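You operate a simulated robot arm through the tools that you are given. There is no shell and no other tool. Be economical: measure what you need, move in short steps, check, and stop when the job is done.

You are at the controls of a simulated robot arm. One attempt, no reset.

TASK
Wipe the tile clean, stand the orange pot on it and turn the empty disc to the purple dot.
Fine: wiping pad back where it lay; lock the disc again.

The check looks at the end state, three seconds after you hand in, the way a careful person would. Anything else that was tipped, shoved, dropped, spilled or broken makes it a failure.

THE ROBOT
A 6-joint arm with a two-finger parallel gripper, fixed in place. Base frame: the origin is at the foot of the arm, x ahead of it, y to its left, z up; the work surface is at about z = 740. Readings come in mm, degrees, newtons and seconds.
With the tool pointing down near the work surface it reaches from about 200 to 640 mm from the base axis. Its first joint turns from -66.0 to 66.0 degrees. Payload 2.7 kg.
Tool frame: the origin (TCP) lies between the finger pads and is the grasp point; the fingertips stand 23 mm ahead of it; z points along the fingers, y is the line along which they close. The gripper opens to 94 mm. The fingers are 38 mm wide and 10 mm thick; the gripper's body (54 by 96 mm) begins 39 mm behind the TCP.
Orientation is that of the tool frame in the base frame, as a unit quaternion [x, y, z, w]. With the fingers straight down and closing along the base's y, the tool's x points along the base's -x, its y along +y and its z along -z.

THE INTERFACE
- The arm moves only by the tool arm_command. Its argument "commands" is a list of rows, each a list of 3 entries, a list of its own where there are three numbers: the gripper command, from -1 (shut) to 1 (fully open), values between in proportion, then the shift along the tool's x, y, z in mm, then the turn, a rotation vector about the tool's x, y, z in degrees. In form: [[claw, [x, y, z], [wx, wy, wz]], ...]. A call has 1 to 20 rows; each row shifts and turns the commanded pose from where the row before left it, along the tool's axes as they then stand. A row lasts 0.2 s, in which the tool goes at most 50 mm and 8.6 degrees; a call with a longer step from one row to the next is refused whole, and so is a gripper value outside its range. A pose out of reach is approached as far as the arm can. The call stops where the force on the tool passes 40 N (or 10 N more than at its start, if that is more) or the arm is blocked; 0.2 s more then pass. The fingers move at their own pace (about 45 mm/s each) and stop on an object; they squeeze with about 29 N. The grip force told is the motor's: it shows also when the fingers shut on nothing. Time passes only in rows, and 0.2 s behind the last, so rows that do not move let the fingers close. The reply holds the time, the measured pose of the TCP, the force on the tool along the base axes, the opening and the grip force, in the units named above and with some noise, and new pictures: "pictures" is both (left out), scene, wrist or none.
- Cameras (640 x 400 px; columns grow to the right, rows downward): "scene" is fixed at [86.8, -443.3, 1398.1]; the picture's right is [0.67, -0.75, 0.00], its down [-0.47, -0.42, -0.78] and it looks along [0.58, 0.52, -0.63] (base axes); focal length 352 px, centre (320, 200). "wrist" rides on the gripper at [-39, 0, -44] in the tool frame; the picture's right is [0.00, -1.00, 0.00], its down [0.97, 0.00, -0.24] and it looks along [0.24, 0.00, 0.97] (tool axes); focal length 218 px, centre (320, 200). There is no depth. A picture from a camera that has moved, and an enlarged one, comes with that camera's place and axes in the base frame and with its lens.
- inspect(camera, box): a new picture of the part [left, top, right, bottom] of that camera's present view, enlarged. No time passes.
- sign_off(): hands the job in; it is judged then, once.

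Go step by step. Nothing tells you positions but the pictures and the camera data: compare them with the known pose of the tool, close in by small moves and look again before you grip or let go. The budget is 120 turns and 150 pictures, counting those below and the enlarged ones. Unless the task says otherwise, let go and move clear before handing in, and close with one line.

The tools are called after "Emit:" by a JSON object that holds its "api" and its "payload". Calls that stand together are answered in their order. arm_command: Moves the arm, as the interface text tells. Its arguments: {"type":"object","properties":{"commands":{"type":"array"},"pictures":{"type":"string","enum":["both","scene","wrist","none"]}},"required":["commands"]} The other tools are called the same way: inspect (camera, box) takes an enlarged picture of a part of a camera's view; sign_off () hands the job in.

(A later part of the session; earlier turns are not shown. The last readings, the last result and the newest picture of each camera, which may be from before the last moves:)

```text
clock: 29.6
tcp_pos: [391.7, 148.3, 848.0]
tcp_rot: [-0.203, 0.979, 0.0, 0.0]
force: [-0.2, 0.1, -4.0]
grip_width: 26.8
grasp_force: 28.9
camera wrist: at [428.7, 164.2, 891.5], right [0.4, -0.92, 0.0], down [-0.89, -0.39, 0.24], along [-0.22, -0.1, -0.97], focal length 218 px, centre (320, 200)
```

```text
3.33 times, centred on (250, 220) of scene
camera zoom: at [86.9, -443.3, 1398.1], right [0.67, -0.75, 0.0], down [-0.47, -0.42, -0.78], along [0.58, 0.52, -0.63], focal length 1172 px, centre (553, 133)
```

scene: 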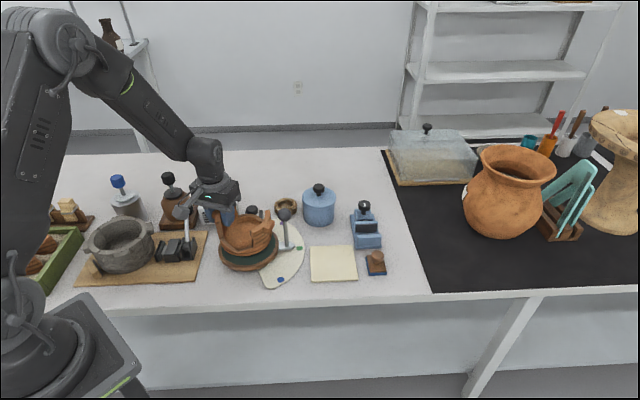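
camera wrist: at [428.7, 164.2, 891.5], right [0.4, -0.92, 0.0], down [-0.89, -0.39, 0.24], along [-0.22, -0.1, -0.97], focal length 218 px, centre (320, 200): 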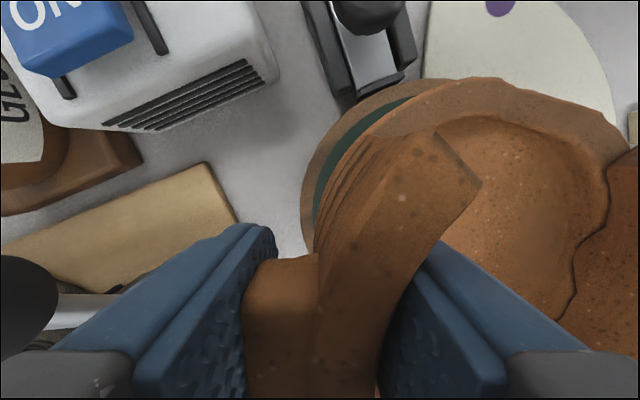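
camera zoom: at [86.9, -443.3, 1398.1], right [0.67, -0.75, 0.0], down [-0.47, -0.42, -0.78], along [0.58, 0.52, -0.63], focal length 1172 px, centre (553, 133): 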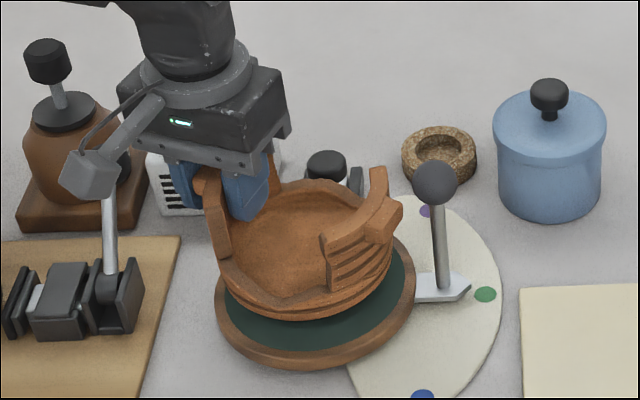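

The pot lifts level at about 4 N, its centre about 66 mm from the TCP. I'm raising it clear of the lever, carrying it toward the tile and turning about 60° so the gripper stays away from the lever.

Emit:
{"api": "arm_command", "payload": {"commands": [[-1, [0, 0, -20], [0, 0, 0]], [-1, [0, 0, -25], [0, 0, 0]], [-1, [0, 0, -25], [0, 0, 0]], [-1, [0, 0, -25], [0, 0, 0]], [-1, [0, 0, 0], [0, 0, 0]]], "pictures": "scene"}}

Emit:
{"api": "arm_command", "payload": {"commands": [[-1, [2.9, -23.7, 0], [0, 0, 0]], [-1, [2.9, -23.7, 0], [0, 0, 0]], [-1, [2.9, -23.7, 0], [0, 0, 0]], [-1, [2.9, -23.7, 0], [0, 0, 0]], [-1, [2.9, -23.7, 0], [0, 0, 0]], [-1, [2.9, -23.7, 0], [0, 0, 0]], [-1, [2.9, -23.7, 0], [0, 0, 0]], [-1, [2.9, -23.7, 0], [0, 0, 0]], [-1, [2.9, -23.7, 0], [0, 0, 0]], [-1, [2.9, -23.7, 0], [0, 0, 0]], [-1, [0, 0, 0], [0, 0, -8.5]], [-1, [0, 0, 0], [0, 0, -8.5]], [-1, [0, 0, 0], [0, 0, -8.5]], [-1, [0, 0, 0], [0, 0, -8.5]], [-1, [0, 0, 0], [0, 0, -8.5]], [-1, [0, 0, 0], [0, 0, -8.5]], [-1, [0, 0, 0], [0, 0, -8.5]], [-1, [0, 0, 0], [0, 0, 0]]]}}

```text
clock: 30.8
tcp_pos: [391.7, 149.2, 942.6]
tcp_rot: [-0.203, 0.979, 0.001, -0.001]
force: [0.7, -0.8, -3.9]
grip_width: 27.0
grasp_force: 29.5
```

scene: 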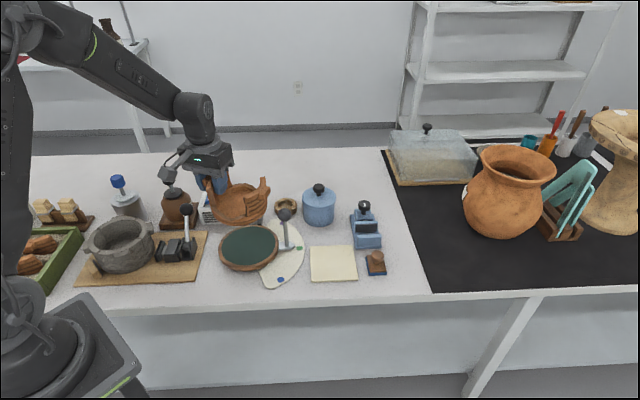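

```text
clock: 34.6
tcp_pos: [460.4, -81.0, 943.7]
tcp_rot: [-0.664, 0.748, 0.001, 0.0]
force: [-0.1, -0.5, -4.1]
grip_width: 26.9
grasp_force: 29.3
camera wrist: at [465.6, -41.9, 987.8], right [0.99, -0.12, 0.0], down [-0.12, -0.96, 0.24], along [-0.03, -0.24, -0.97], focal length 218 px, centre (320, 200)
```

scene: 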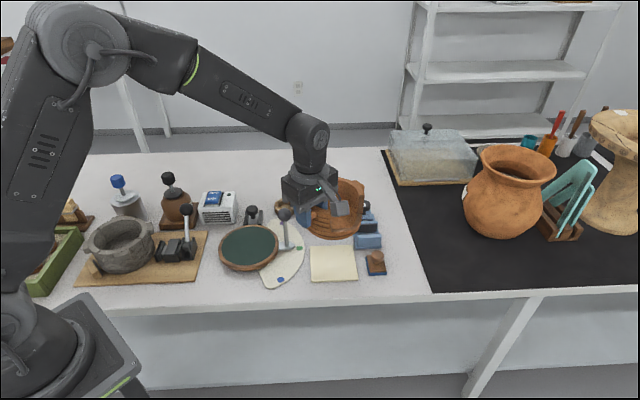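
wrist: 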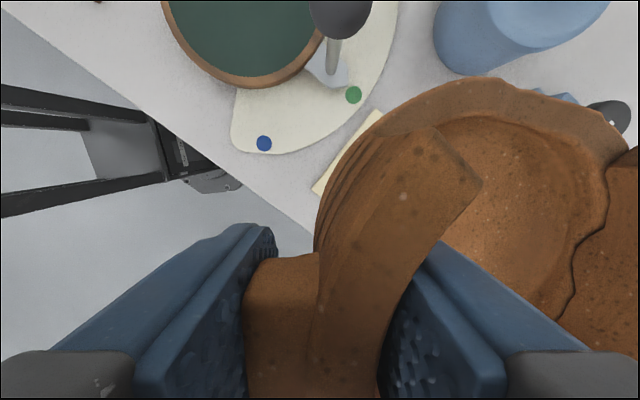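

The orientation is good. I'm lowering above the tile and checking alignment.

Emit:
{"api": "arm_command", "payload": {"commands": [[-1, [0, 0, 20], [0, 0, 0]], [-1, [0, 0, 20], [0, 0, 0]], [-1, [0, 0, 20], [0, 0, 0]], [-1, [0, 0, 20], [0, 0, 0]], [-1, [0, 0, 15], [0, 0, 0]], [-1, [0, 0, 0], [0, 0, 0]]]}}

Emit:
{"api": "inspect", "payload": {"camera": "scene", "box": [260, 190, 400, 300]}}

```text
clock: 36.0
tcp_pos: [462.2, -83.0, 848.1]
tcp_rot: [-0.663, 0.749, 0.0, 0.0]
force: [0.0, -0.3, -5.4]
grip_width: 27.0
grasp_force: 28.8
camera wrist: at [466.4, -42.9, 892.7], right [0.99, -0.12, 0.0], down [-0.12, -0.96, 0.24], along [-0.03, -0.24, -0.97], focal length 218 px, centre (320, 200)
```

scene: 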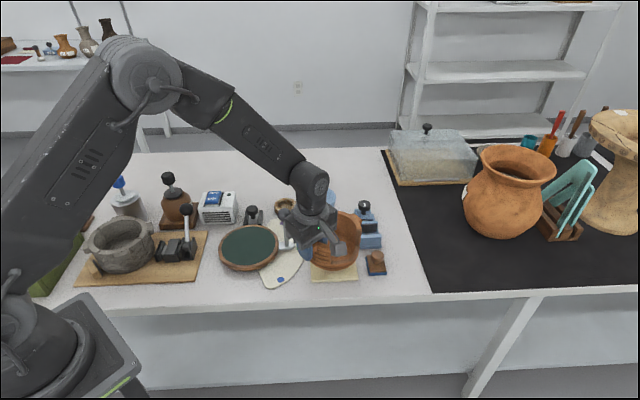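
wrist: 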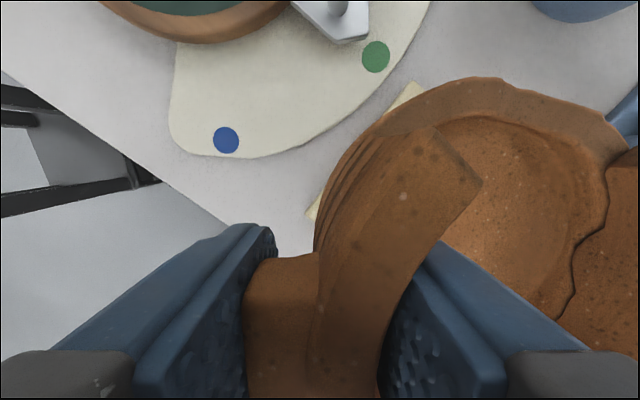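

```text
3.64 times, centred on (330, 245) of scene
camera zoom: at [86.9, -443.4, 1398.1], right [0.67, -0.75, 0.0], down [-0.47, -0.42, -0.78], along [0.58, 0.52, -0.63], focal length 1278 px, centre (284, 36)
```

zoom: 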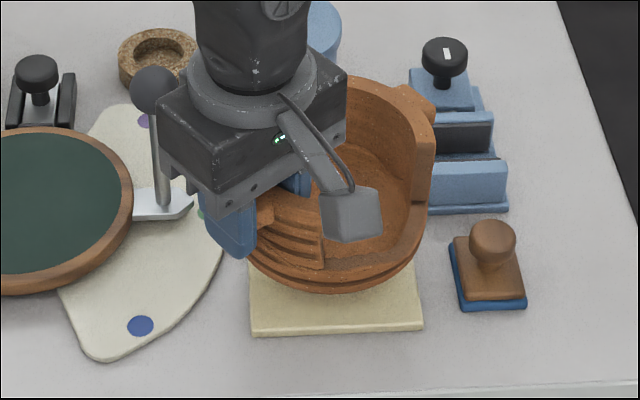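

The pot is over the tile. I'm lowering further toward contact.

Emit:
{"api": "arm_command", "payload": {"commands": [[-1, [0, 0, 12], [0, 0, 0]], [-1, [0, 0, 8], [0, 0, 0]], [-1, [0, 0, 4], [0, 0, 0]], [-1, [0, 0, 0], [0, 0, 0]]]}}

Emit:
{"api": "inspect", "payload": {"camera": "scene", "box": [260, 190, 400, 300]}}

```text
clock: 37.0
tcp_pos: [461.9, -82.1, 823.6]
tcp_rot: [-0.662, 0.749, 0.0, 0.0]
force: [-1.0, -0.2, -3.9]
grip_width: 26.9
grasp_force: 28.9
camera wrist: at [466.1, -43.3, 868.2], right [0.99, -0.12, 0.0], down [-0.12, -0.96, 0.24], along [-0.03, -0.24, -0.97], focal length 218 px, centre (320, 200)
```

scene: 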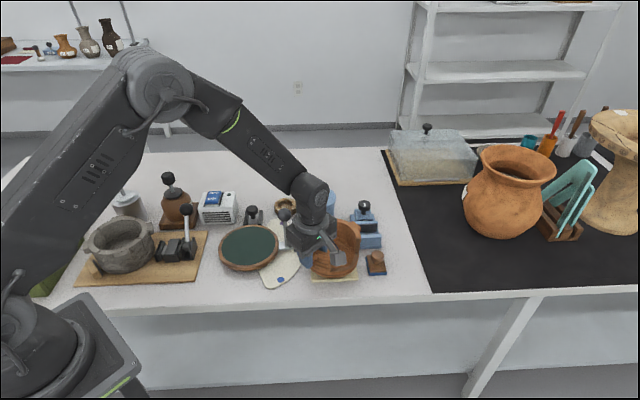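
wrist: 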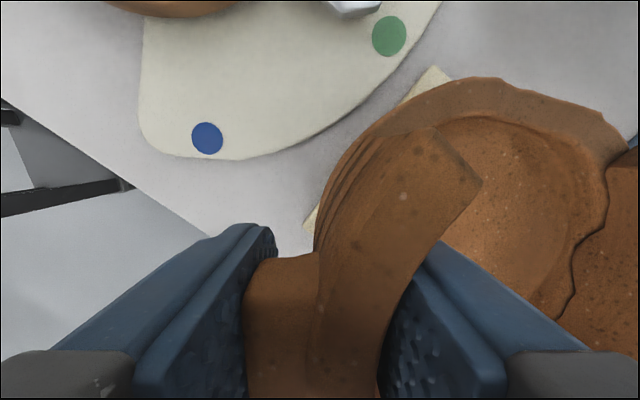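

```text
3.64 times, centred on (330, 245) of scene
camera zoom: at [86.9, -443.4, 1398.1], right [0.67, -0.75, 0.0], down [-0.47, -0.42, -0.78], along [0.58, 0.52, -0.63], focal length 1278 px, centre (284, 36)
```

zoom: 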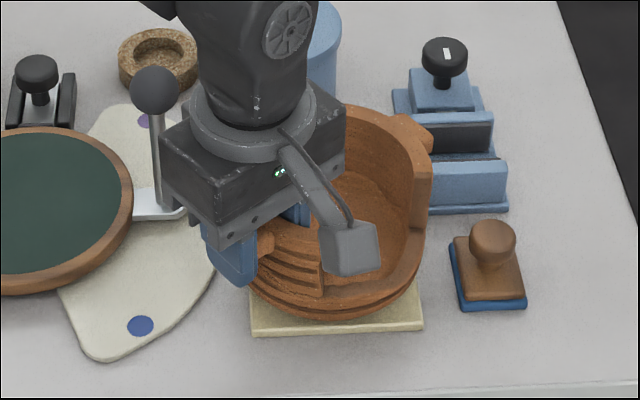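

Emit:
{"api": "arm_command", "payload": {"commands": [[-1, [-2.2, 2.2, 4], [0, 0, 0]], [-1, [0, 0, 2], [0, 0, 0]], [-1, [0, 0, 1], [0, 0, 0]], [-1, [0, 0, 1], [0, 0, 0]], [-1, [0, 0, 0], [0, 0, 0]]], "pictures": "none"}}

```text
clock: 38.2
tcp_pos: [461.0, -78.9, 816.0]
tcp_rot: [-0.663, 0.749, 0.0, 0.0]
force: [-0.7, -0.3, -5.1]
grip_width: 26.8
grasp_force: 28.7
```

Not yet touching, so I'm lowering in 1 mm steps.

Emit:
{"api": "arm_command", "payload": {"commands": [[-1, [0, 0, 1], [0, 0, 0]], [-1, [0, 0, 1], [0, 0, 0]], [-1, [0, 0, 0], [0, 0, 0]]], "pictures": "none"}}

Emit:
{"api": "inspect", "payload": {"camera": "scene", "box": [290, 220, 380, 290]}}

```text
clock: 39.0
tcp_pos: [460.2, -79.4, 813.9]
tcp_rot: [-0.662, 0.749, 0.0, 0.0]
force: [0.0, 1.3, -3.7]
grip_width: 26.8
grasp_force: 28.7
```

```text
5.71 times, centred on (335, 255) of scene
camera zoom: at [86.9, -443.4, 1398.1], right [0.67, -0.75, 0.0], down [-0.47, -0.42, -0.78], along [0.58, 0.52, -0.63], focal length 2008 px, centre (234, -114)
```

zoom: 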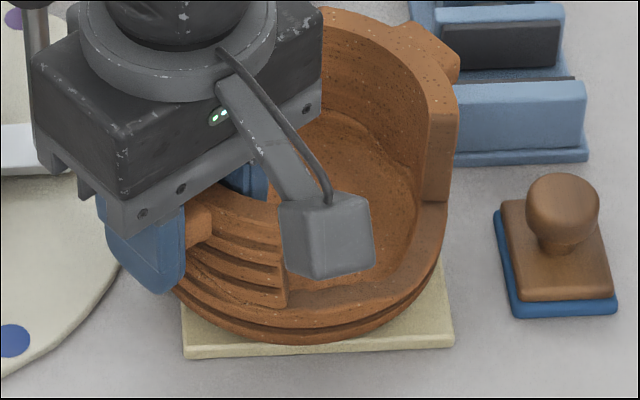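

Still just above the tile, and the pot sits about 7 mm too near the front edge. I'm shifting it back and continuing down.

Emit:
{"api": "arm_command", "payload": {"commands": [[-1, [-4.2, -6, 0], [0, 0, 0]], [-1, [0, 0, 1], [0, 0, 0]], [-1, [0, 0, 1], [0, 0, 0]], [-1, [0, 0, 0], [0, 0, 0]]], "pictures": "none"}}

Emit:
{"api": "inspect", "payload": {"camera": "scene", "box": [290, 220, 380, 290]}}

```text
clock: 40.0
tcp_pos: [466.1, -74.0, 812.2]
tcp_rot: [-0.663, 0.749, 0.001, 0.001]
force: [-0.3, 1.2, -4.2]
grip_width: 27.0
grasp_force: 29.0
```

```text
5.71 times, centred on (335, 255) of scene
camera zoom: at [86.9, -443.4, 1398.1], right [0.67, -0.75, 0.0], down [-0.47, -0.42, -0.78], along [0.58, 0.52, -0.63], focal length 2008 px, centre (234, -114)
```

zoom: 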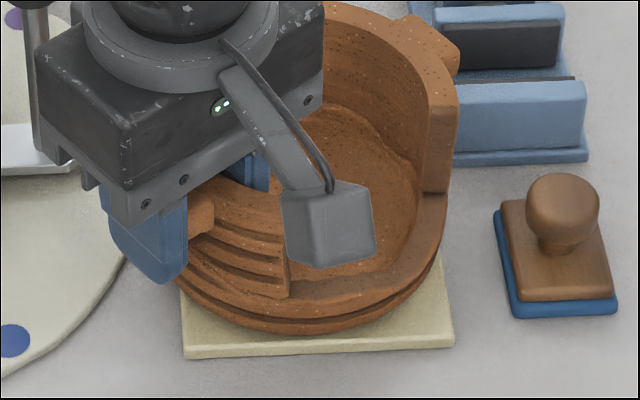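

Emit:
{"api": "arm_command", "payload": {"commands": [[-1, [0, 0, 1], [0, 0, 0]], [-1, [0, 0, 1], [0, 0, 0]], [-1, [0, 0, 1], [0, 0, 0]], [-1, [0, 0, 0], [0, 0, 0]]], "pictures": "none"}}

```text
clock: 41.0
tcp_pos: [465.1, -76.0, 810.9]
tcp_rot: [-0.663, 0.749, 0.0, 0.0]
force: [-0.6, 0.2, -4.6]
grip_width: 27.1
grasp_force: 29.3
```

Emit:
{"api": "arm_command", "payload": {"commands": [[-1, [0, 0, 1], [0, 0, 0]], [-1, [0, 0, 1], [0, 0, 0]], [-1, [0, 0, 0], [0, 0, 0]]], "pictures": "none"}}

Emit:
{"api": "inspect", "payload": {"camera": "scene", "box": [290, 220, 380, 290]}}

```text
clock: 41.8
tcp_pos: [467.3, -76.0, 809.1]
tcp_rot: [-0.663, 0.748, -0.001, 0.001]
force: [-3.5, 2.4, 5.9]
grip_width: 27.0
grasp_force: 28.8
```

```text
5.71 times, centred on (335, 255) of scene
camera zoom: at [86.6, -443.3, 1398.2], right [0.67, -0.75, 0.0], down [-0.47, -0.42, -0.78], along [0.58, 0.52, -0.63], focal length 2008 px, centre (234, -114)
```

zoom: 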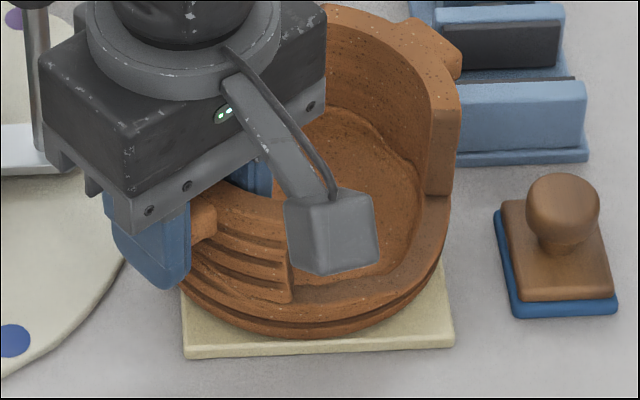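

The pot has landed on the tile. Releasing slowly and rising.

Emit:
{"api": "arm_command", "payload": {"commands": [[-0.3, [0, 0, 0], [0, 0, 0]], [0, [0, 0, 0], [0, 0, 0]], [0.3, [0, 0, 0], [0, 0, 0]], [0.5, [0, 0, 0], [0, 0, 0]], [0.5, [0, 0, 0], [0, 0, 0]], [0.5, [0, 0, -20], [0, 0, 0]], [0.5, [0, 0, -40], [0, 0, 0]], [0.5, [0, 0, -45], [0, 0, 0]], [0.5, [0, 0, -45], [0, 0, 0]], [0.5, [0, 0, 0], [0, 0, 0]]]}}

Emit:
{"api": "inspect", "payload": {"camera": "scene", "box": [260, 190, 400, 300]}}

```text
clock: 44.0
tcp_pos: [464.7, -76.6, 959.6]
tcp_rot: [-0.663, 0.749, -0.001, 0.0]
force: [0.7, 0.1, -0.5]
grip_width: 70.5
grasp_force: 0.0
camera wrist: at [469.1, -38.3, 1002.8], right [0.99, -0.12, 0.0], down [-0.12, -0.96, 0.24], along [-0.03, -0.24, -0.97], focal length 218 px, centre (320, 200)
```

scene: 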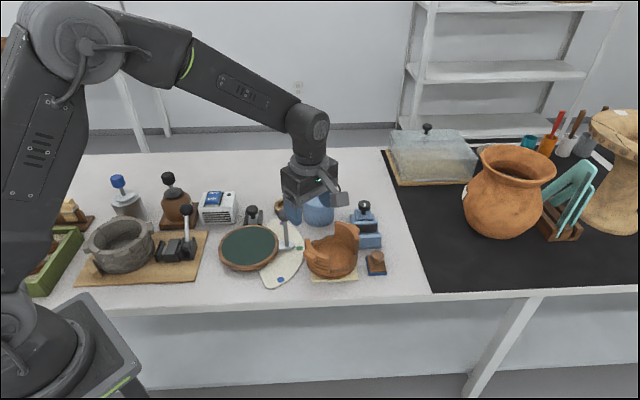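
wrist: 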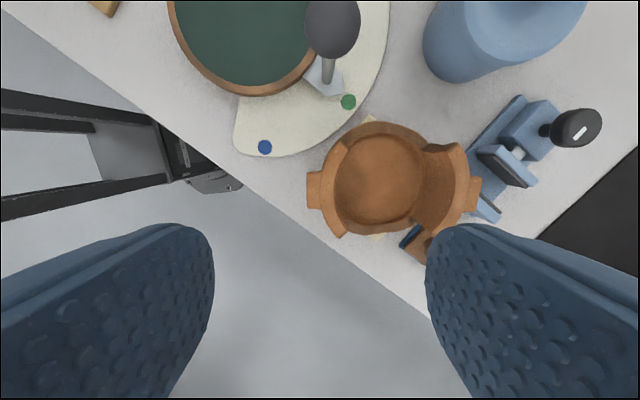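

```text
3.64 times, centred on (330, 245) of scene
camera zoom: at [86.8, -443.3, 1398.1], right [0.67, -0.75, 0.0], down [-0.47, -0.42, -0.78], along [0.58, 0.52, -0.63], focal length 1278 px, centre (284, 36)
```

zoom: 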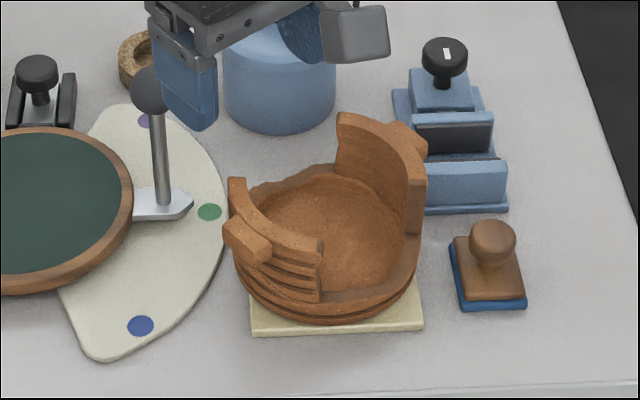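

The pot stands on the tile. Now the latch, which I take to be a bolt sliding radially at about (490, 168), so I'm moving above it with the fingers closing across its slide direction.

Emit:
{"api": "arm_command", "payload": {"commands": [[0.2, [0, 0, 0], [0, 0, 7.5]], [0.2, [0, 0, 0], [0, 0, 7.5]], [0.2, [0, 0, 0], [0, 0, 7.5]], [0.2, [0, 0, 0], [0, 0, 7.5]], [0.2, [0, 0, 0], [0, 0, 7.5]], [0.2, [-33.4, 25.1, 0], [0, 0, 0]], [0.2, [-33.4, 25.1, 0], [0, 0, 0]], [0.2, [-33.4, 25.1, 0], [0, 0, 0]], [0.2, [-33.4, 25.1, 0], [0, 0, 0]], [0.2, [-33.4, 25.1, 5], [0, 0, 0]], [0.2, [-33.4, 25.1, 40], [0, 0, 0]], [0.2, [0, 0, 0], [0, 0, 0]]]}}

Emit:
{"api": "inspect", "payload": {"camera": "wrist", "box": [220, 120, 420, 245]}}

Emit:
{"api": "inspect", "payload": {"camera": "scene", "box": [210, 190, 310, 252]}}

```text
refused: row 11 steps farther than a row can; nothing moved
```

```text
3.20 times, centred on (320, 182) of wrist
camera zoom: at [469.1, -38.3, 1002.8], right [0.99, -0.12, 0.0], down [-0.12, -0.96, 0.24], along [-0.03, -0.24, -0.97], focal length 698 px, centre (320, 256)
```

zoom: 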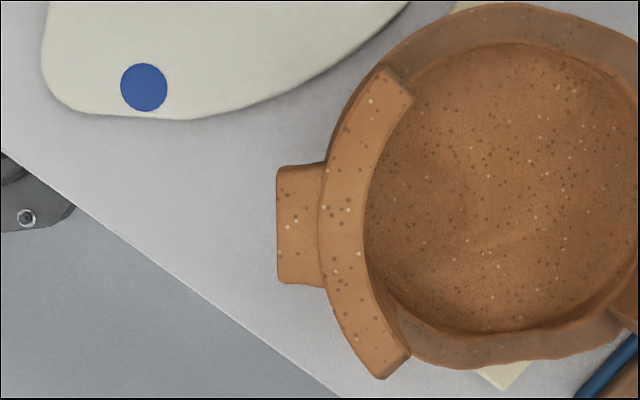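

```text
6.40 times, centred on (260, 221) of scene
camera zoom: at [86.8, -443.3, 1398.1], right [0.67, -0.75, 0.0], down [-0.47, -0.42, -0.78], along [0.58, 0.52, -0.63], focal length 2250 px, centre (704, 66)
```

zoom: 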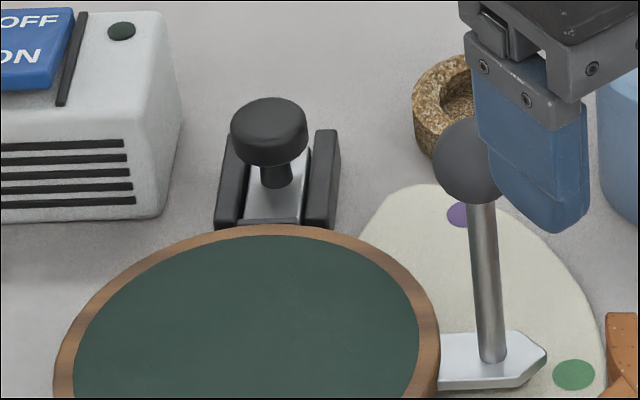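

One row was too long, so I'm repeating with a split. The latch is visible as a knob on a silver slide between two rails.

Emit:
{"api": "arm_command", "payload": {"commands": [[0.2, [0, 0, 0], [0, 0, 7.5]], [0.2, [0, 0, 0], [0, 0, 7.5]], [0.2, [0, 0, 0], [0, 0, 7.5]], [0.2, [0, 0, 0], [0, 0, 7.5]], [0.2, [0, 0, 0], [0, 0, 7.5]], [0.2, [-33.4, 25.1, 0], [0, 0, 0]], [0.2, [-33.4, 25.1, 0], [0, 0, 0]], [0.2, [-33.4, 25.1, 0], [0, 0, 0]], [0.2, [-33.4, 25.1, 0], [0, 0, 0]], [0.2, [-33.4, 25.1, 0], [0, 0, 0]], [0.2, [-33.4, 25.1, 0], [0, 0, 0]], [0.2, [0, 0, 40], [0, 0, 0]], [0.2, [0, 0, 0], [0, 0, 0]]]}}

Emit:
{"api": "inspect", "payload": {"camera": "wrist", "box": [220, 140, 420, 265]}}

```text
clock: 46.8
tcp_pos: [501.5, 172.7, 918.9]
tcp_rot: [-0.387, 0.922, 0.0, -0.001]
force: [-0.5, 0.3, 0.1]
grip_width: 56.2
grasp_force: 0.1
camera wrist: at [528.3, 201.3, 962.6], right [0.71, -0.7, 0.0], down [-0.68, -0.69, 0.24], along [-0.17, -0.17, -0.97], focal length 218 px, centre (320, 200)
```

scene: 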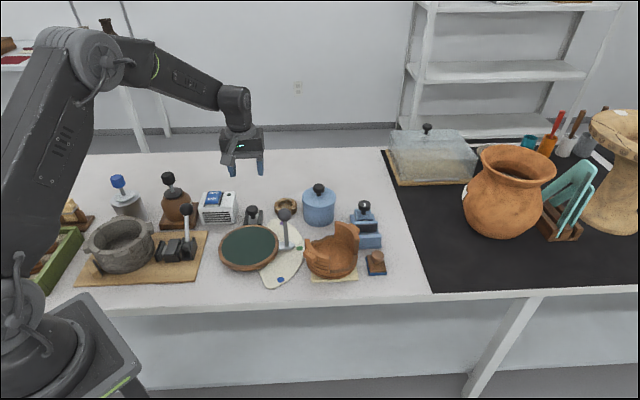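
wrist: 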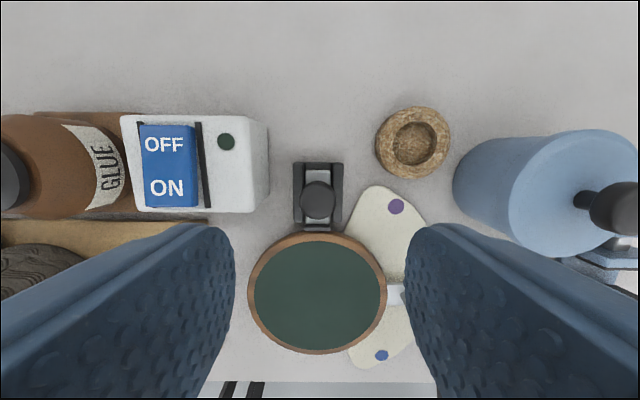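

```text
3.20 times, centred on (320, 202) of wrist
camera zoom: at [528.3, 201.3, 962.6], right [0.71, -0.7, 0.0], down [-0.68, -0.69, 0.24], along [-0.17, -0.17, -0.97], focal length 698 px, centre (320, 192)
```

zoom: 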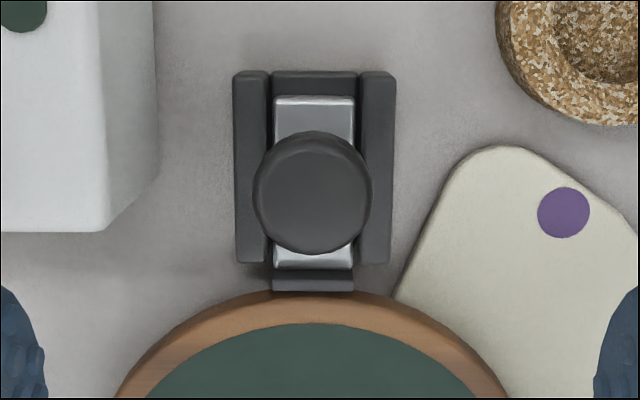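

The view is well aligned with the latch. The knob is about 30 mm wide at (497, 172), top near z 792, with its black shoe against the disc rim, and I'm descending over it with a 46 mm opening.

Emit:
{"api": "arm_command", "payload": {"commands": [[0, [3.4, 2.3, 30], [0, 0, 0]], [0, [0, 0, 40], [0, 0, 0]], [0, [0, 0, 25], [0, 0, 0]], [0, [0, 0, 0], [0, 0, 0]]]}}

Emit:
{"api": "inspect", "payload": {"camera": "scene", "box": [190, 170, 310, 245]}}

```text
clock: 47.8
tcp_pos: [494.7, 172.4, 824.5]
tcp_rot: [-0.387, 0.922, 0.0, 0.0]
force: [0.0, -0.6, 0.1]
grip_width: 47.1
grasp_force: 0.1
camera wrist: at [522.4, 199.1, 869.8], right [0.71, -0.7, 0.0], down [-0.68, -0.69, 0.24], along [-0.17, -0.17, -0.97], focal length 218 px, centre (320, 200)
```

scene: 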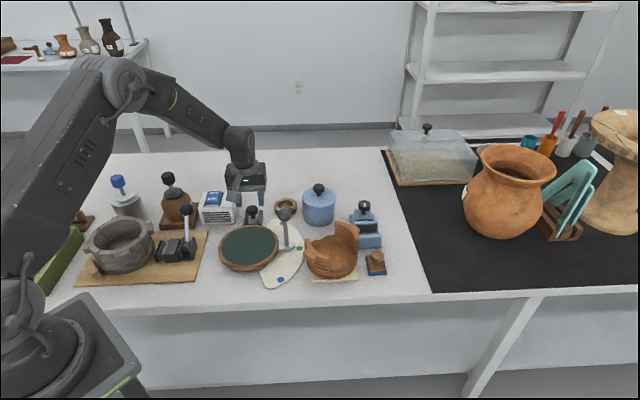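
wrist: 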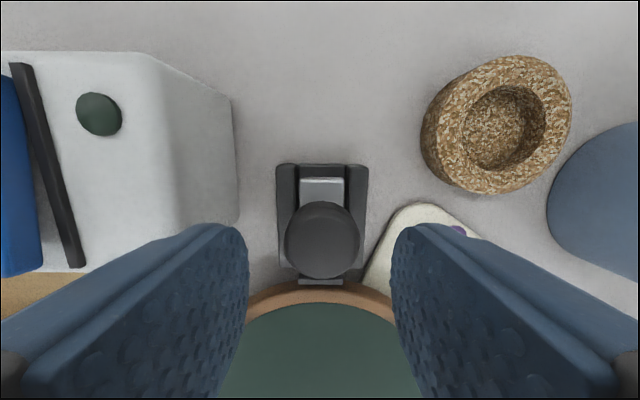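

```text
5.33 times, centred on (250, 208) of scene
camera zoom: at [86.8, -443.3, 1398.1], right [0.67, -0.75, 0.0], down [-0.47, -0.42, -0.78], along [0.58, 0.52, -0.63], focal length 1875 px, centre (693, 160)
```

zoom: 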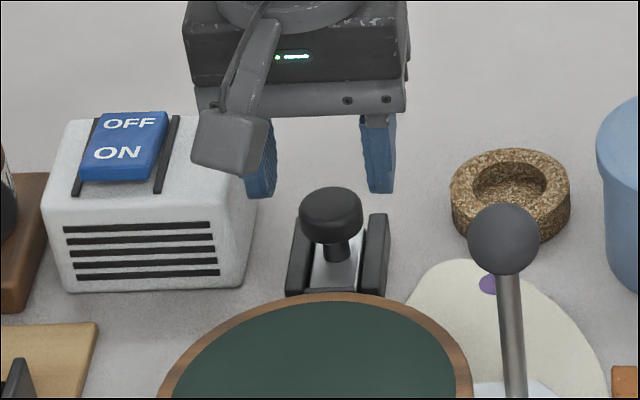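

Emit:
{"api": "arm_command", "payload": {"commands": [[0, [-4, -1, 15], [0, 0, 0]], [0, [0, 0, 13], [0, 0, 0]], [0, [0, 0, 0], [0, 0, 0]]]}}

Emit:
{"api": "inspect", "payload": {"camera": "scene", "box": [190, 170, 310, 245]}}

```text
clock: 48.6
tcp_pos: [497.3, 173.7, 796.7]
tcp_rot: [-0.387, 0.922, 0.001, 0.0]
force: [-0.6, -0.3, 0.4]
grip_width: 47.3
grasp_force: 0.0
camera wrist: at [525.4, 201.9, 839.8], right [0.71, -0.7, 0.0], down [-0.68, -0.69, 0.24], along [-0.17, -0.17, -0.97], focal length 218 px, centre (320, 200)
```

scene: 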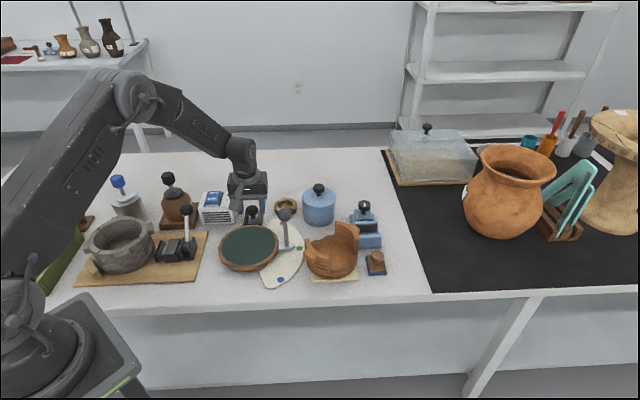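
wrist: 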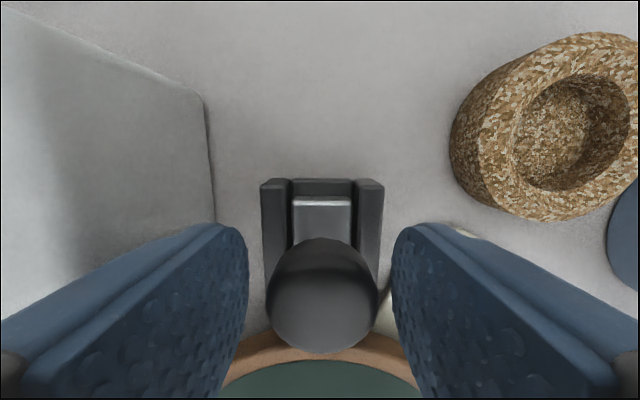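

```text
5.33 times, centred on (250, 208) of scene
camera zoom: at [86.8, -443.3, 1398.1], right [0.67, -0.75, 0.0], down [-0.47, -0.42, -0.78], along [0.58, 0.52, -0.63], focal length 1875 px, centre (693, 160)
```

zoom: 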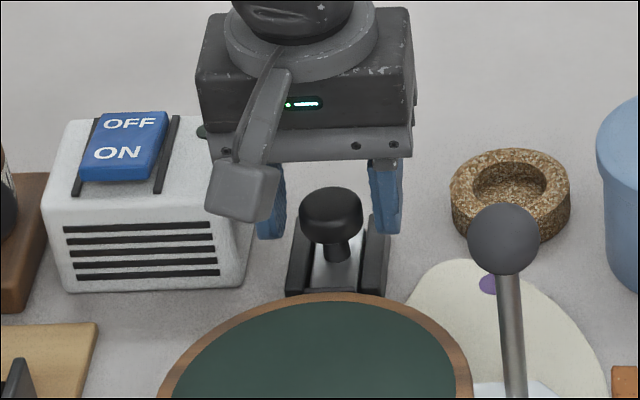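

The knob is centred between the fingers. Closing on it.

Emit:
{"api": "arm_command", "payload": {"commands": [[0, [0, 0, 2], [0, 0, 0]], [-0.2, [0, 0, 0], [0, 0, 0]], [-0.5, [0, 0, 0], [0, 0, 0]], [-1, [0, 0, 0], [0, 0, 0]], [-1, [0, 0, 0], [0, 0, 0]]], "pictures": "wrist"}}

```text
clock: 49.8
tcp_pos: [498.8, 173.2, 794.2]
tcp_rot: [-0.387, 0.922, 0.0, 0.0]
force: [1.3, -1.3, -0.2]
grip_width: 31.4
grasp_force: 44.6
camera wrist: at [525.7, 201.3, 838.1], right [0.71, -0.7, 0.0], down [-0.68, -0.69, 0.24], along [-0.17, -0.17, -0.97], focal length 218 px, centre (320, 200)
```

wrist: 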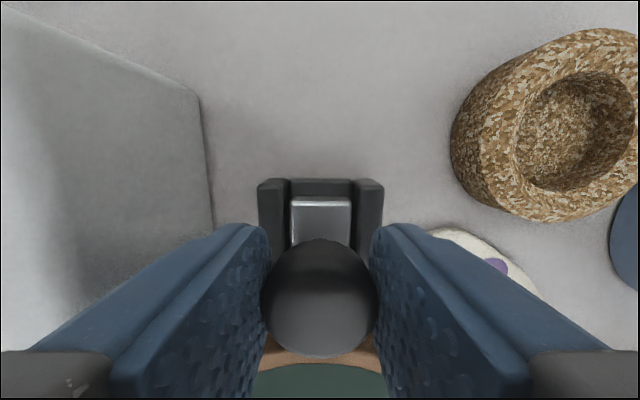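

The knob is held. I'm pulling outward in small steps, watching the force.

Emit:
{"api": "arm_command", "payload": {"commands": [[-1, [-2, 0, 0], [0, 0, 0]], [-1, [-2, 0, 0], [0, 0, 0]], [-1, [-2, 0, 0], [0, 0, 0]], [-1, [0, 0, 0], [0, 0, 0]]], "pictures": "wrist"}}

```text
clock: 50.8
tcp_pos: [502.9, 177.9, 794.1]
tcp_rot: [-0.387, 0.922, 0.0, 0.001]
force: [2.0, -3.4, 14.6]
grip_width: 31.5
grasp_force: 45.3
camera wrist: at [531.2, 206.9, 838.1], right [0.71, -0.7, 0.0], down [-0.68, -0.69, 0.24], along [-0.17, -0.17, -0.97], focal length 218 px, centre (320, 200)
```

wrist: 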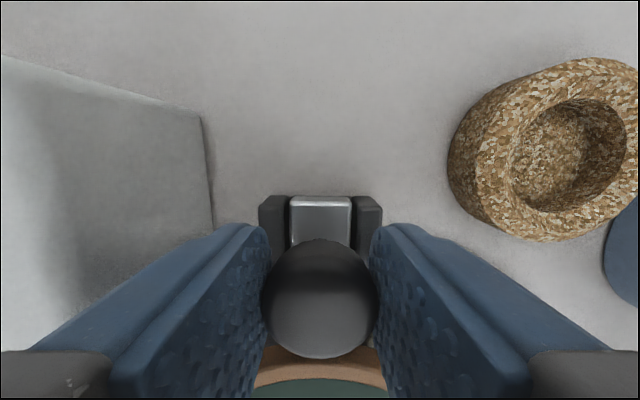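

The slide moves outward. I'm continuing a bit with a slight upward relief.

Emit:
{"api": "arm_command", "payload": {"commands": [[-1, [-2, 0, -1], [0, 0, 0]], [-1, [-2, 0, 0], [0, 0, 0]], [-1, [-2, 0, 0], [0, 0, 0]], [-1, [0, 0, 0], [0, 0, 0]]], "pictures": "wrist"}}

Emit:
{"api": "inspect", "payload": {"camera": "scene", "box": [190, 170, 310, 245]}}

```text
clock: 51.8
tcp_pos: [508.0, 181.8, 794.8]
tcp_rot: [-0.387, 0.922, -0.001, 0.001]
force: [11.2, -9.4, 10.0]
grip_width: 31.6
grasp_force: 44.9
camera wrist: at [535.2, 211.0, 838.1], right [0.71, -0.7, 0.0], down [-0.68, -0.69, 0.24], along [-0.17, -0.17, -0.97], focal length 218 px, centre (320, 200)
```

wrist: 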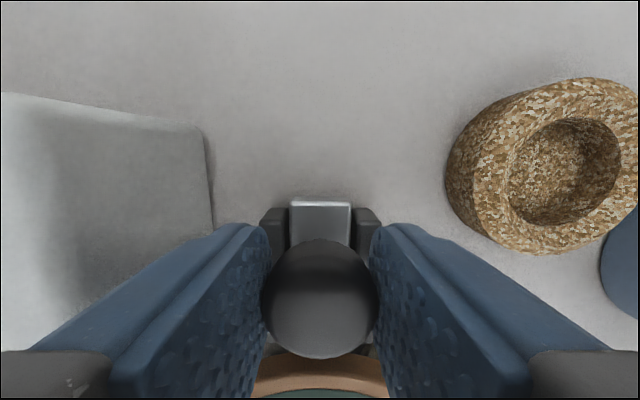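

```text
5.33 times, centred on (250, 208) of scene
camera zoom: at [86.9, -443.6, 1398.0], right [0.67, -0.75, 0.0], down [-0.47, -0.42, -0.78], along [0.58, 0.52, -0.63], focal length 1875 px, centre (693, 160)
```

zoom: 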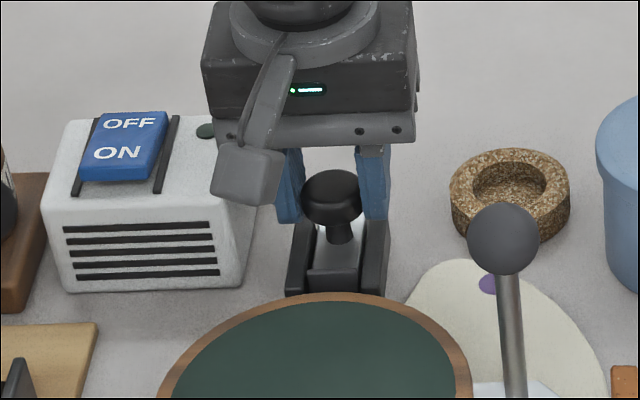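

About 12 mm of travel and no stop felt yet, only a side load. I'm relieving it sideways and pulling a little more.

Emit:
{"api": "arm_command", "payload": {"commands": [[-1, [-1, -1, 0], [0, 0, 0]], [-1, [-2, 0, 0], [0, 0, 0]], [-1, [-2, 0, 0], [0, 0, 0]], [-1, [0, 0, 0], [0, 0, 0]]], "pictures": "wrist"}}

```text
clock: 52.8
tcp_pos: [510.3, 186.8, 793.5]
tcp_rot: [-0.387, 0.922, 0.0, 0.001]
force: [-1.2, -15.4, 23.6]
grip_width: 31.5
grasp_force: 45.1
camera wrist: at [537.8, 213.4, 837.9], right [0.71, -0.7, 0.0], down [-0.68, -0.69, 0.24], along [-0.17, -0.17, -0.97], focal length 218 px, centre (320, 200)
```

wrist: 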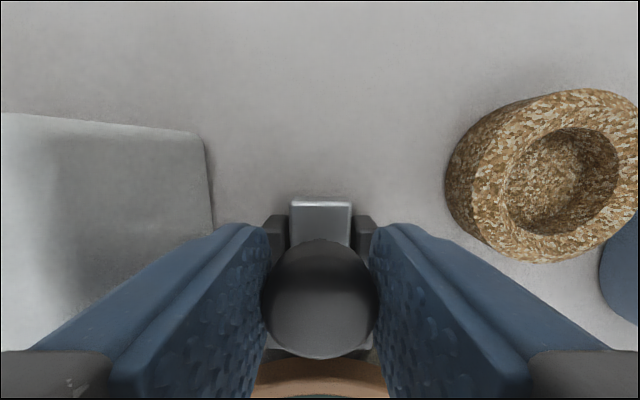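

The force along the slide is rising, so the stop is reached. Releasing and rising to see whether the latch stays open.

Emit:
{"api": "arm_command", "payload": {"commands": [[-0.6, [1, 0, 0], [0, 0, 0]], [-0.2, [0, 0, 0], [0, 0, 0]], [0, [0, 0, 0], [0, 0, 0]], [0, [0, 0, 0], [0, 0, 0]], [0, [0, 0, -20], [0, 0, 0]], [0, [0, 0, -40], [0, 0, 0]], [0, [0, 0, -45], [0, 0, 0]], [0, [0, 0, 0], [0, 0, 0]]], "pictures": "wrist"}}

Emit:
{"api": "inspect", "payload": {"camera": "wrist", "box": [220, 140, 420, 265]}}

```text
clock: 54.6
tcp_pos: [506.4, 184.5, 898.6]
tcp_rot: [-0.387, 0.922, 0.0, 0.0]
force: [0.6, 0.0, 0.1]
grip_width: 47.0
grasp_force: 0.1
camera wrist: at [533.9, 213.6, 943.5], right [0.71, -0.7, 0.0], down [-0.68, -0.69, 0.24], along [-0.17, -0.17, -0.97], focal length 218 px, centre (320, 200)
```

wrist: 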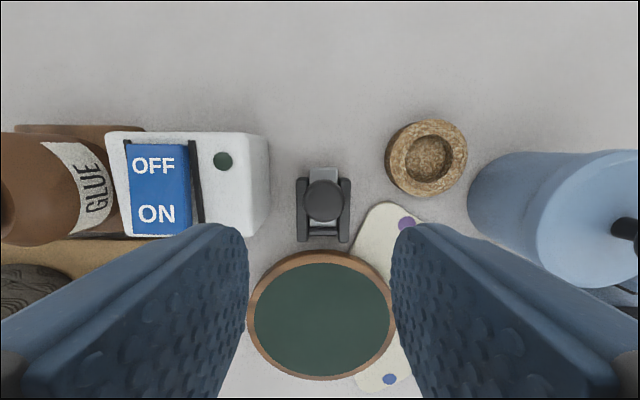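

```text
3.20 times, centred on (320, 202) of wrist
camera zoom: at [533.9, 213.6, 943.5], right [0.71, -0.7, 0.0], down [-0.68, -0.69, 0.24], along [-0.17, -0.17, -0.97], focal length 698 px, centre (320, 192)
```

zoom: 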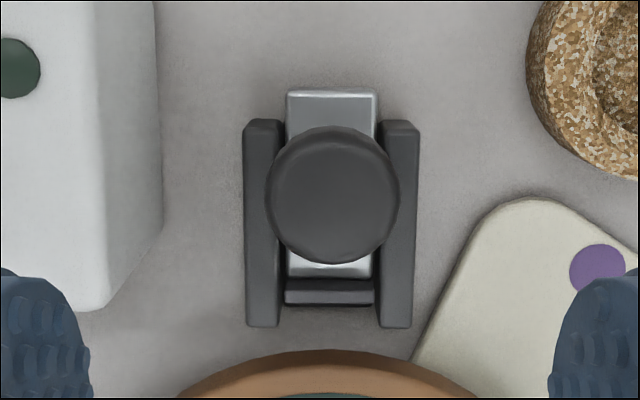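

The latch is open, with the shoe retracted and staying out. The lever knob is at about (487, 27, 858) on a 94 mm radius round the disc centre (417, 89), and purple is about +49° from green, so I'm moving above the knob with the fingers closing tangentially.

Emit:
{"api": "arm_command", "payload": {"commands": [[0.5, [0, 0, -45], [0, 0, 0]], [0.5, [31.5, -24.1, 0], [0, 0, 0]], [0.5, [31.5, -24.1, 0], [0, 0, 0]], [0.5, [31.5, -24.1, 0], [0, 0, 0]], [0.5, [31.5, -24.1, 0], [0, 0, 0]], [0.5, [0, 0, 0], [0, 0, 7.86]], [0.5, [0, 0, 0], [0, 0, 7.86]], [0.5, [0, 0, 0], [0, 0, 7.86]], [0.5, [0, 0, 0], [0, 0, 7.86]], [0.5, [0, 0, 0], [0, 0, 7.86]], [0.5, [0, 0, 0], [0, 0, 7.86]], [0.5, [0, 0, 0], [0, 0, 7.86]], [0.5, [0, 0, 0], [0, 0, 7.86]], [0.5, [0, 0, 0], [0, 0, 7.86]], [0.5, [0, 0, 0], [0, 0, 7.86]], [0.5, [0, 0, 0], [0, 0, 7.86]], [0.5, [0, 0, 0], [0, 0, 0]]]}}

Emit:
{"api": "inspect", "payload": {"camera": "scene", "box": [220, 160, 340, 290]}}

```text
clock: 58.2
tcp_pos: [490.7, 28.4, 942.0]
tcp_rot: [0.35, 0.937, 0.001, 0.0]
force: [-0.2, -0.2, -0.5]
grip_width: 70.4
grasp_force: 0.1
camera wrist: at [520.1, 2.7, 987.4], right [-0.66, -0.75, 0.0], down [-0.73, 0.64, 0.24], along [-0.18, 0.16, -0.97], focal length 218 px, centre (320, 200)
```

scene: 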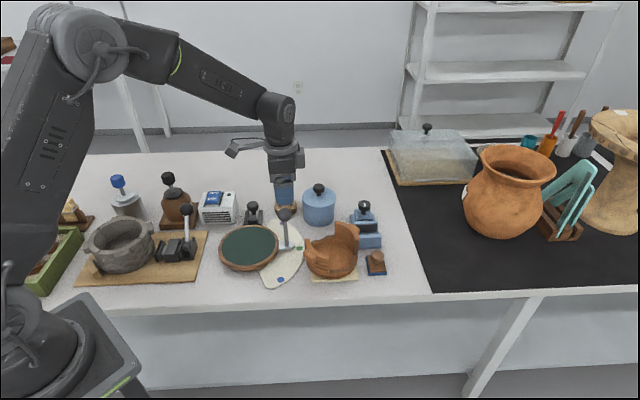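
wrist: 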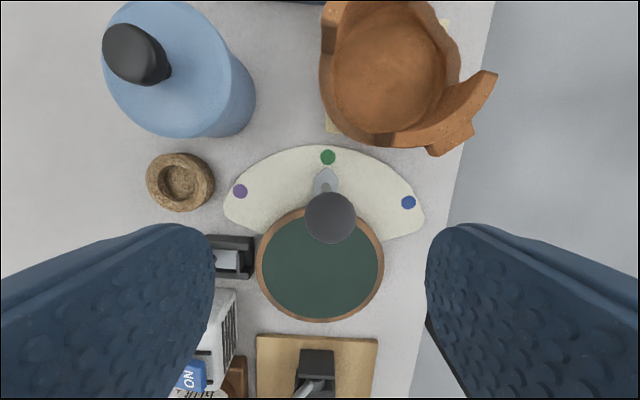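

```text
3.08 times, centred on (280, 225) of scene
camera zoom: at [86.8, -443.3, 1398.1], right [0.67, -0.75, 0.0], down [-0.47, -0.42, -0.78], along [0.58, 0.52, -0.63], focal length 1082 px, centre (443, 123)
```

zoom: 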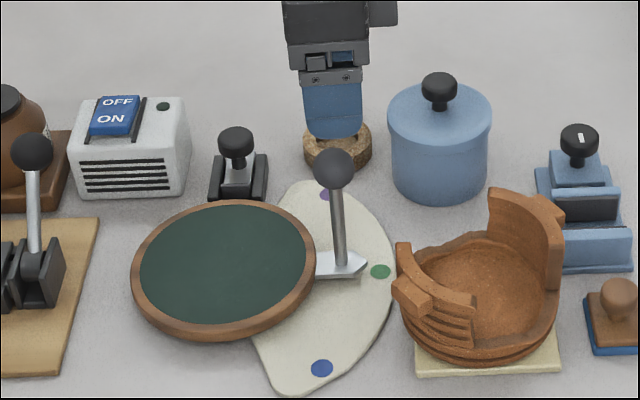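

From straight above, the lever knob is at about (485, 26), and purple is about 52° round from green. I'm descending around the knob.

Emit:
{"api": "arm_command", "payload": {"commands": [[0.5, [2.7, -6, 20], [0, 0, 0]], [0.5, [0, 0, 30], [0, 0, 0]], [0.5, [0, 0, 20], [0, 0, 0]], [0.5, [0, 0, 0], [0, 0, 0]]]}}

Emit:
{"api": "inspect", "payload": {"camera": "scene", "box": [220, 160, 340, 290]}}

```text
clock: 59.2
tcp_pos: [484.5, 24.8, 874.5]
tcp_rot: [0.351, 0.937, 0.001, 0.0]
force: [-0.9, -0.4, 0.1]
grip_width: 70.6
grasp_force: 0.0
camera wrist: at [514.2, -0.1, 918.0], right [-0.66, -0.76, 0.0], down [-0.73, 0.64, 0.24], along [-0.18, 0.16, -0.97], focal length 218 px, centre (320, 200)
```

scene: 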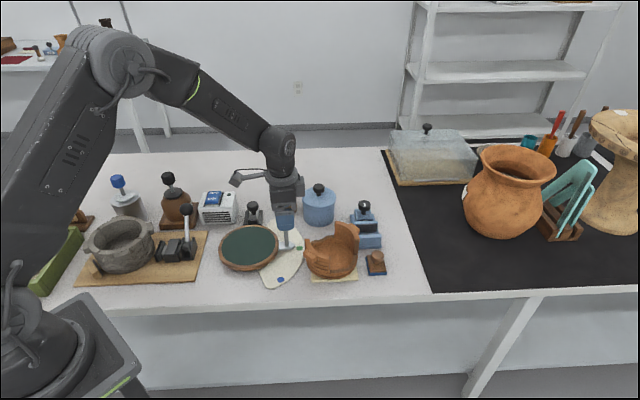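
wrist: 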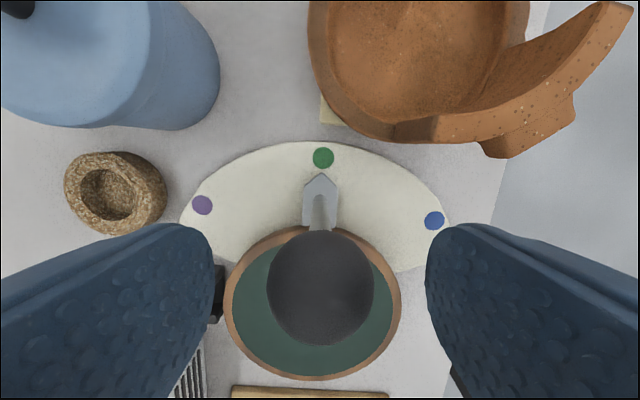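

```text
3.08 times, centred on (280, 225) of scene
camera zoom: at [86.8, -443.3, 1398.1], right [0.67, -0.75, 0.0], down [-0.47, -0.42, -0.78], along [0.58, 0.52, -0.63], focal length 1082 px, centre (443, 123)
```

zoom: 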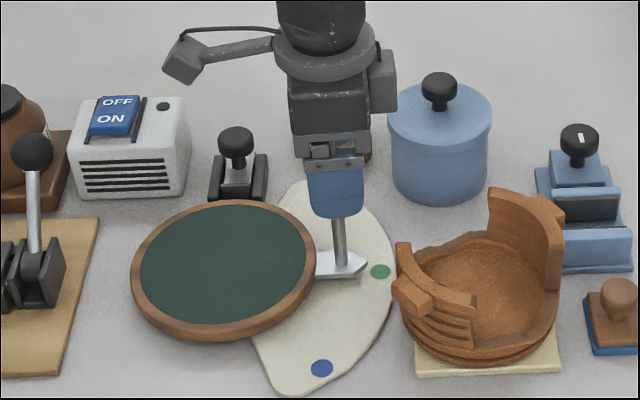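

Emit:
{"api": "arm_command", "payload": {"commands": [[0.5, [3.5, 0, 14], [0, 0, 0]], [0, [0, 0, 0], [0, 0, 0]], [-0.2, [0, 0, 0], [0, 0, 0]], [-0.5, [0, 0, 0], [0, 0, 0]], [-1, [0, 0, 0], [0, 0, 0]], [-1, [0, 0, 0], [0, 0, 0]]], "pictures": "wrist"}}

```text
clock: 60.6
tcp_pos: [483.6, 27.6, 859.2]
tcp_rot: [0.35, 0.937, 0.0, 0.0]
force: [1.1, 0.3, -1.5]
grip_width: 31.2
grasp_force: 45.5
camera wrist: at [513.0, 2.1, 903.6], right [-0.66, -0.76, 0.0], down [-0.73, 0.64, 0.24], along [-0.18, 0.16, -0.97], focal length 218 px, centre (320, 200)
```

wrist: 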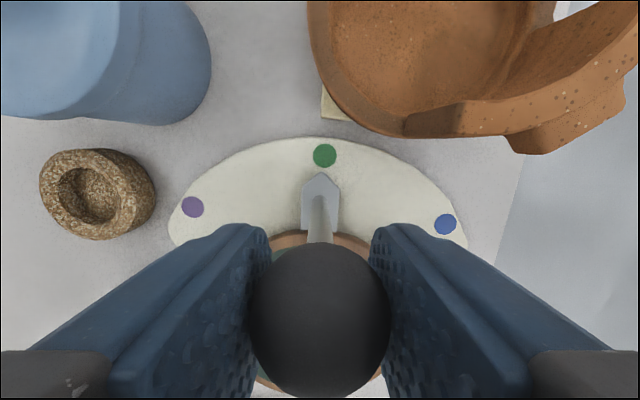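

The knob is gripped. I'm testing the first 8° of the arc.

Emit:
{"api": "arm_command", "payload": {"commands": [[-1, [0.22, 6.3, 0], [0, 0, -4]], [-1, [0.22, 6.3, 0], [0, 0, -4]], [-1, [0, 0, 0], [0, 0, 0]]]}}

```text
clock: 61.4
tcp_pos: [490.7, 36.6, 859.6]
tcp_rot: [0.283, 0.959, 0.0, 0.0]
force: [11.9, -4.9, -11.4]
grip_width: 31.4
grasp_force: 45.1
camera wrist: at [524.5, 16.3, 903.7], right [-0.54, -0.84, 0.0], down [-0.82, 0.53, 0.24], along [-0.2, 0.13, -0.97], focal length 218 px, centre (320, 200)
```

scene: 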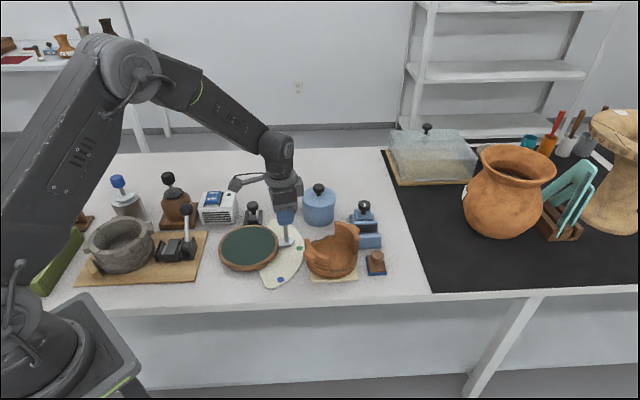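
wrist: 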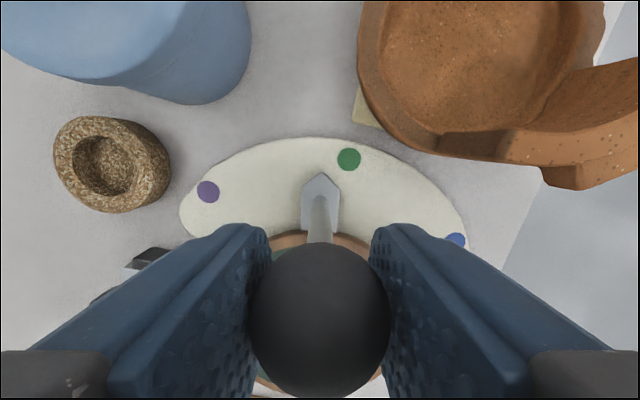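

The disc turns. The load says my radius is a bit short, so I'm correcting outward and continuing.

Emit:
{"api": "arm_command", "payload": {"commands": [[-1, [-1.2, 6.6, 0.7], [0, 0, -4]], [-1, [0.1, 6.6, 0], [0, 0, -4]], [-1, [0.1, 6.6, 0], [0, 0, -4]], [-1, [0, 0, 0], [0, 0, 0]]], "pictures": "none"}}

```text
clock: 62.4
tcp_pos: [501.4, 53.8, 859.8]
tcp_rot: [0.181, 0.983, -0.001, 0.001]
force: [2.6, -9.9, 9.4]
grip_width: 31.6
grasp_force: 44.7
```

Emit:
{"api": "arm_command", "payload": {"commands": [[-1, [0.2, 6.6, 0], [0, 0, -4]], [-1, [0.2, 6.6, 0], [0, 0, -4]], [-1, [0.2, 6.6, 0], [0, 0, -4]], [-1, [0.2, 6.6, 0], [0, 0, -4]], [-1, [0, 0, 0], [0, 0, 0]]], "pictures": "wrist"}}

```text
clock: 63.6
tcp_pos: [509.4, 80.9, 859.5]
tcp_rot: [0.043, 0.999, 0.0, 0.003]
force: [27.0, -6.0, 0.6]
grip_width: 31.3
grasp_force: 45.3
camera wrist: at [547.5, 77.3, 903.9], right [-0.08, -1.0, 0.0], down [-0.97, 0.08, 0.23], along [-0.23, 0.02, -0.97], focal length 218 px, centre (320, 200)
```

wrist: 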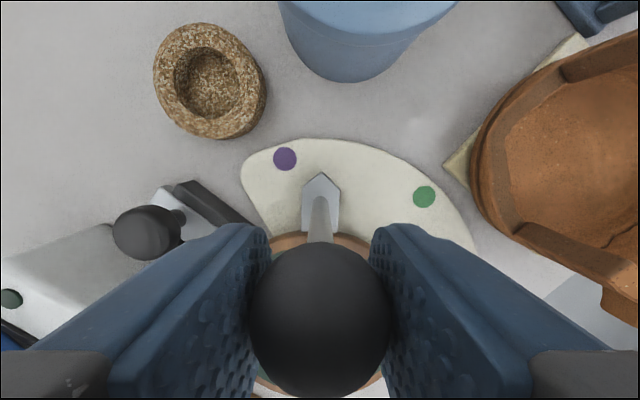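

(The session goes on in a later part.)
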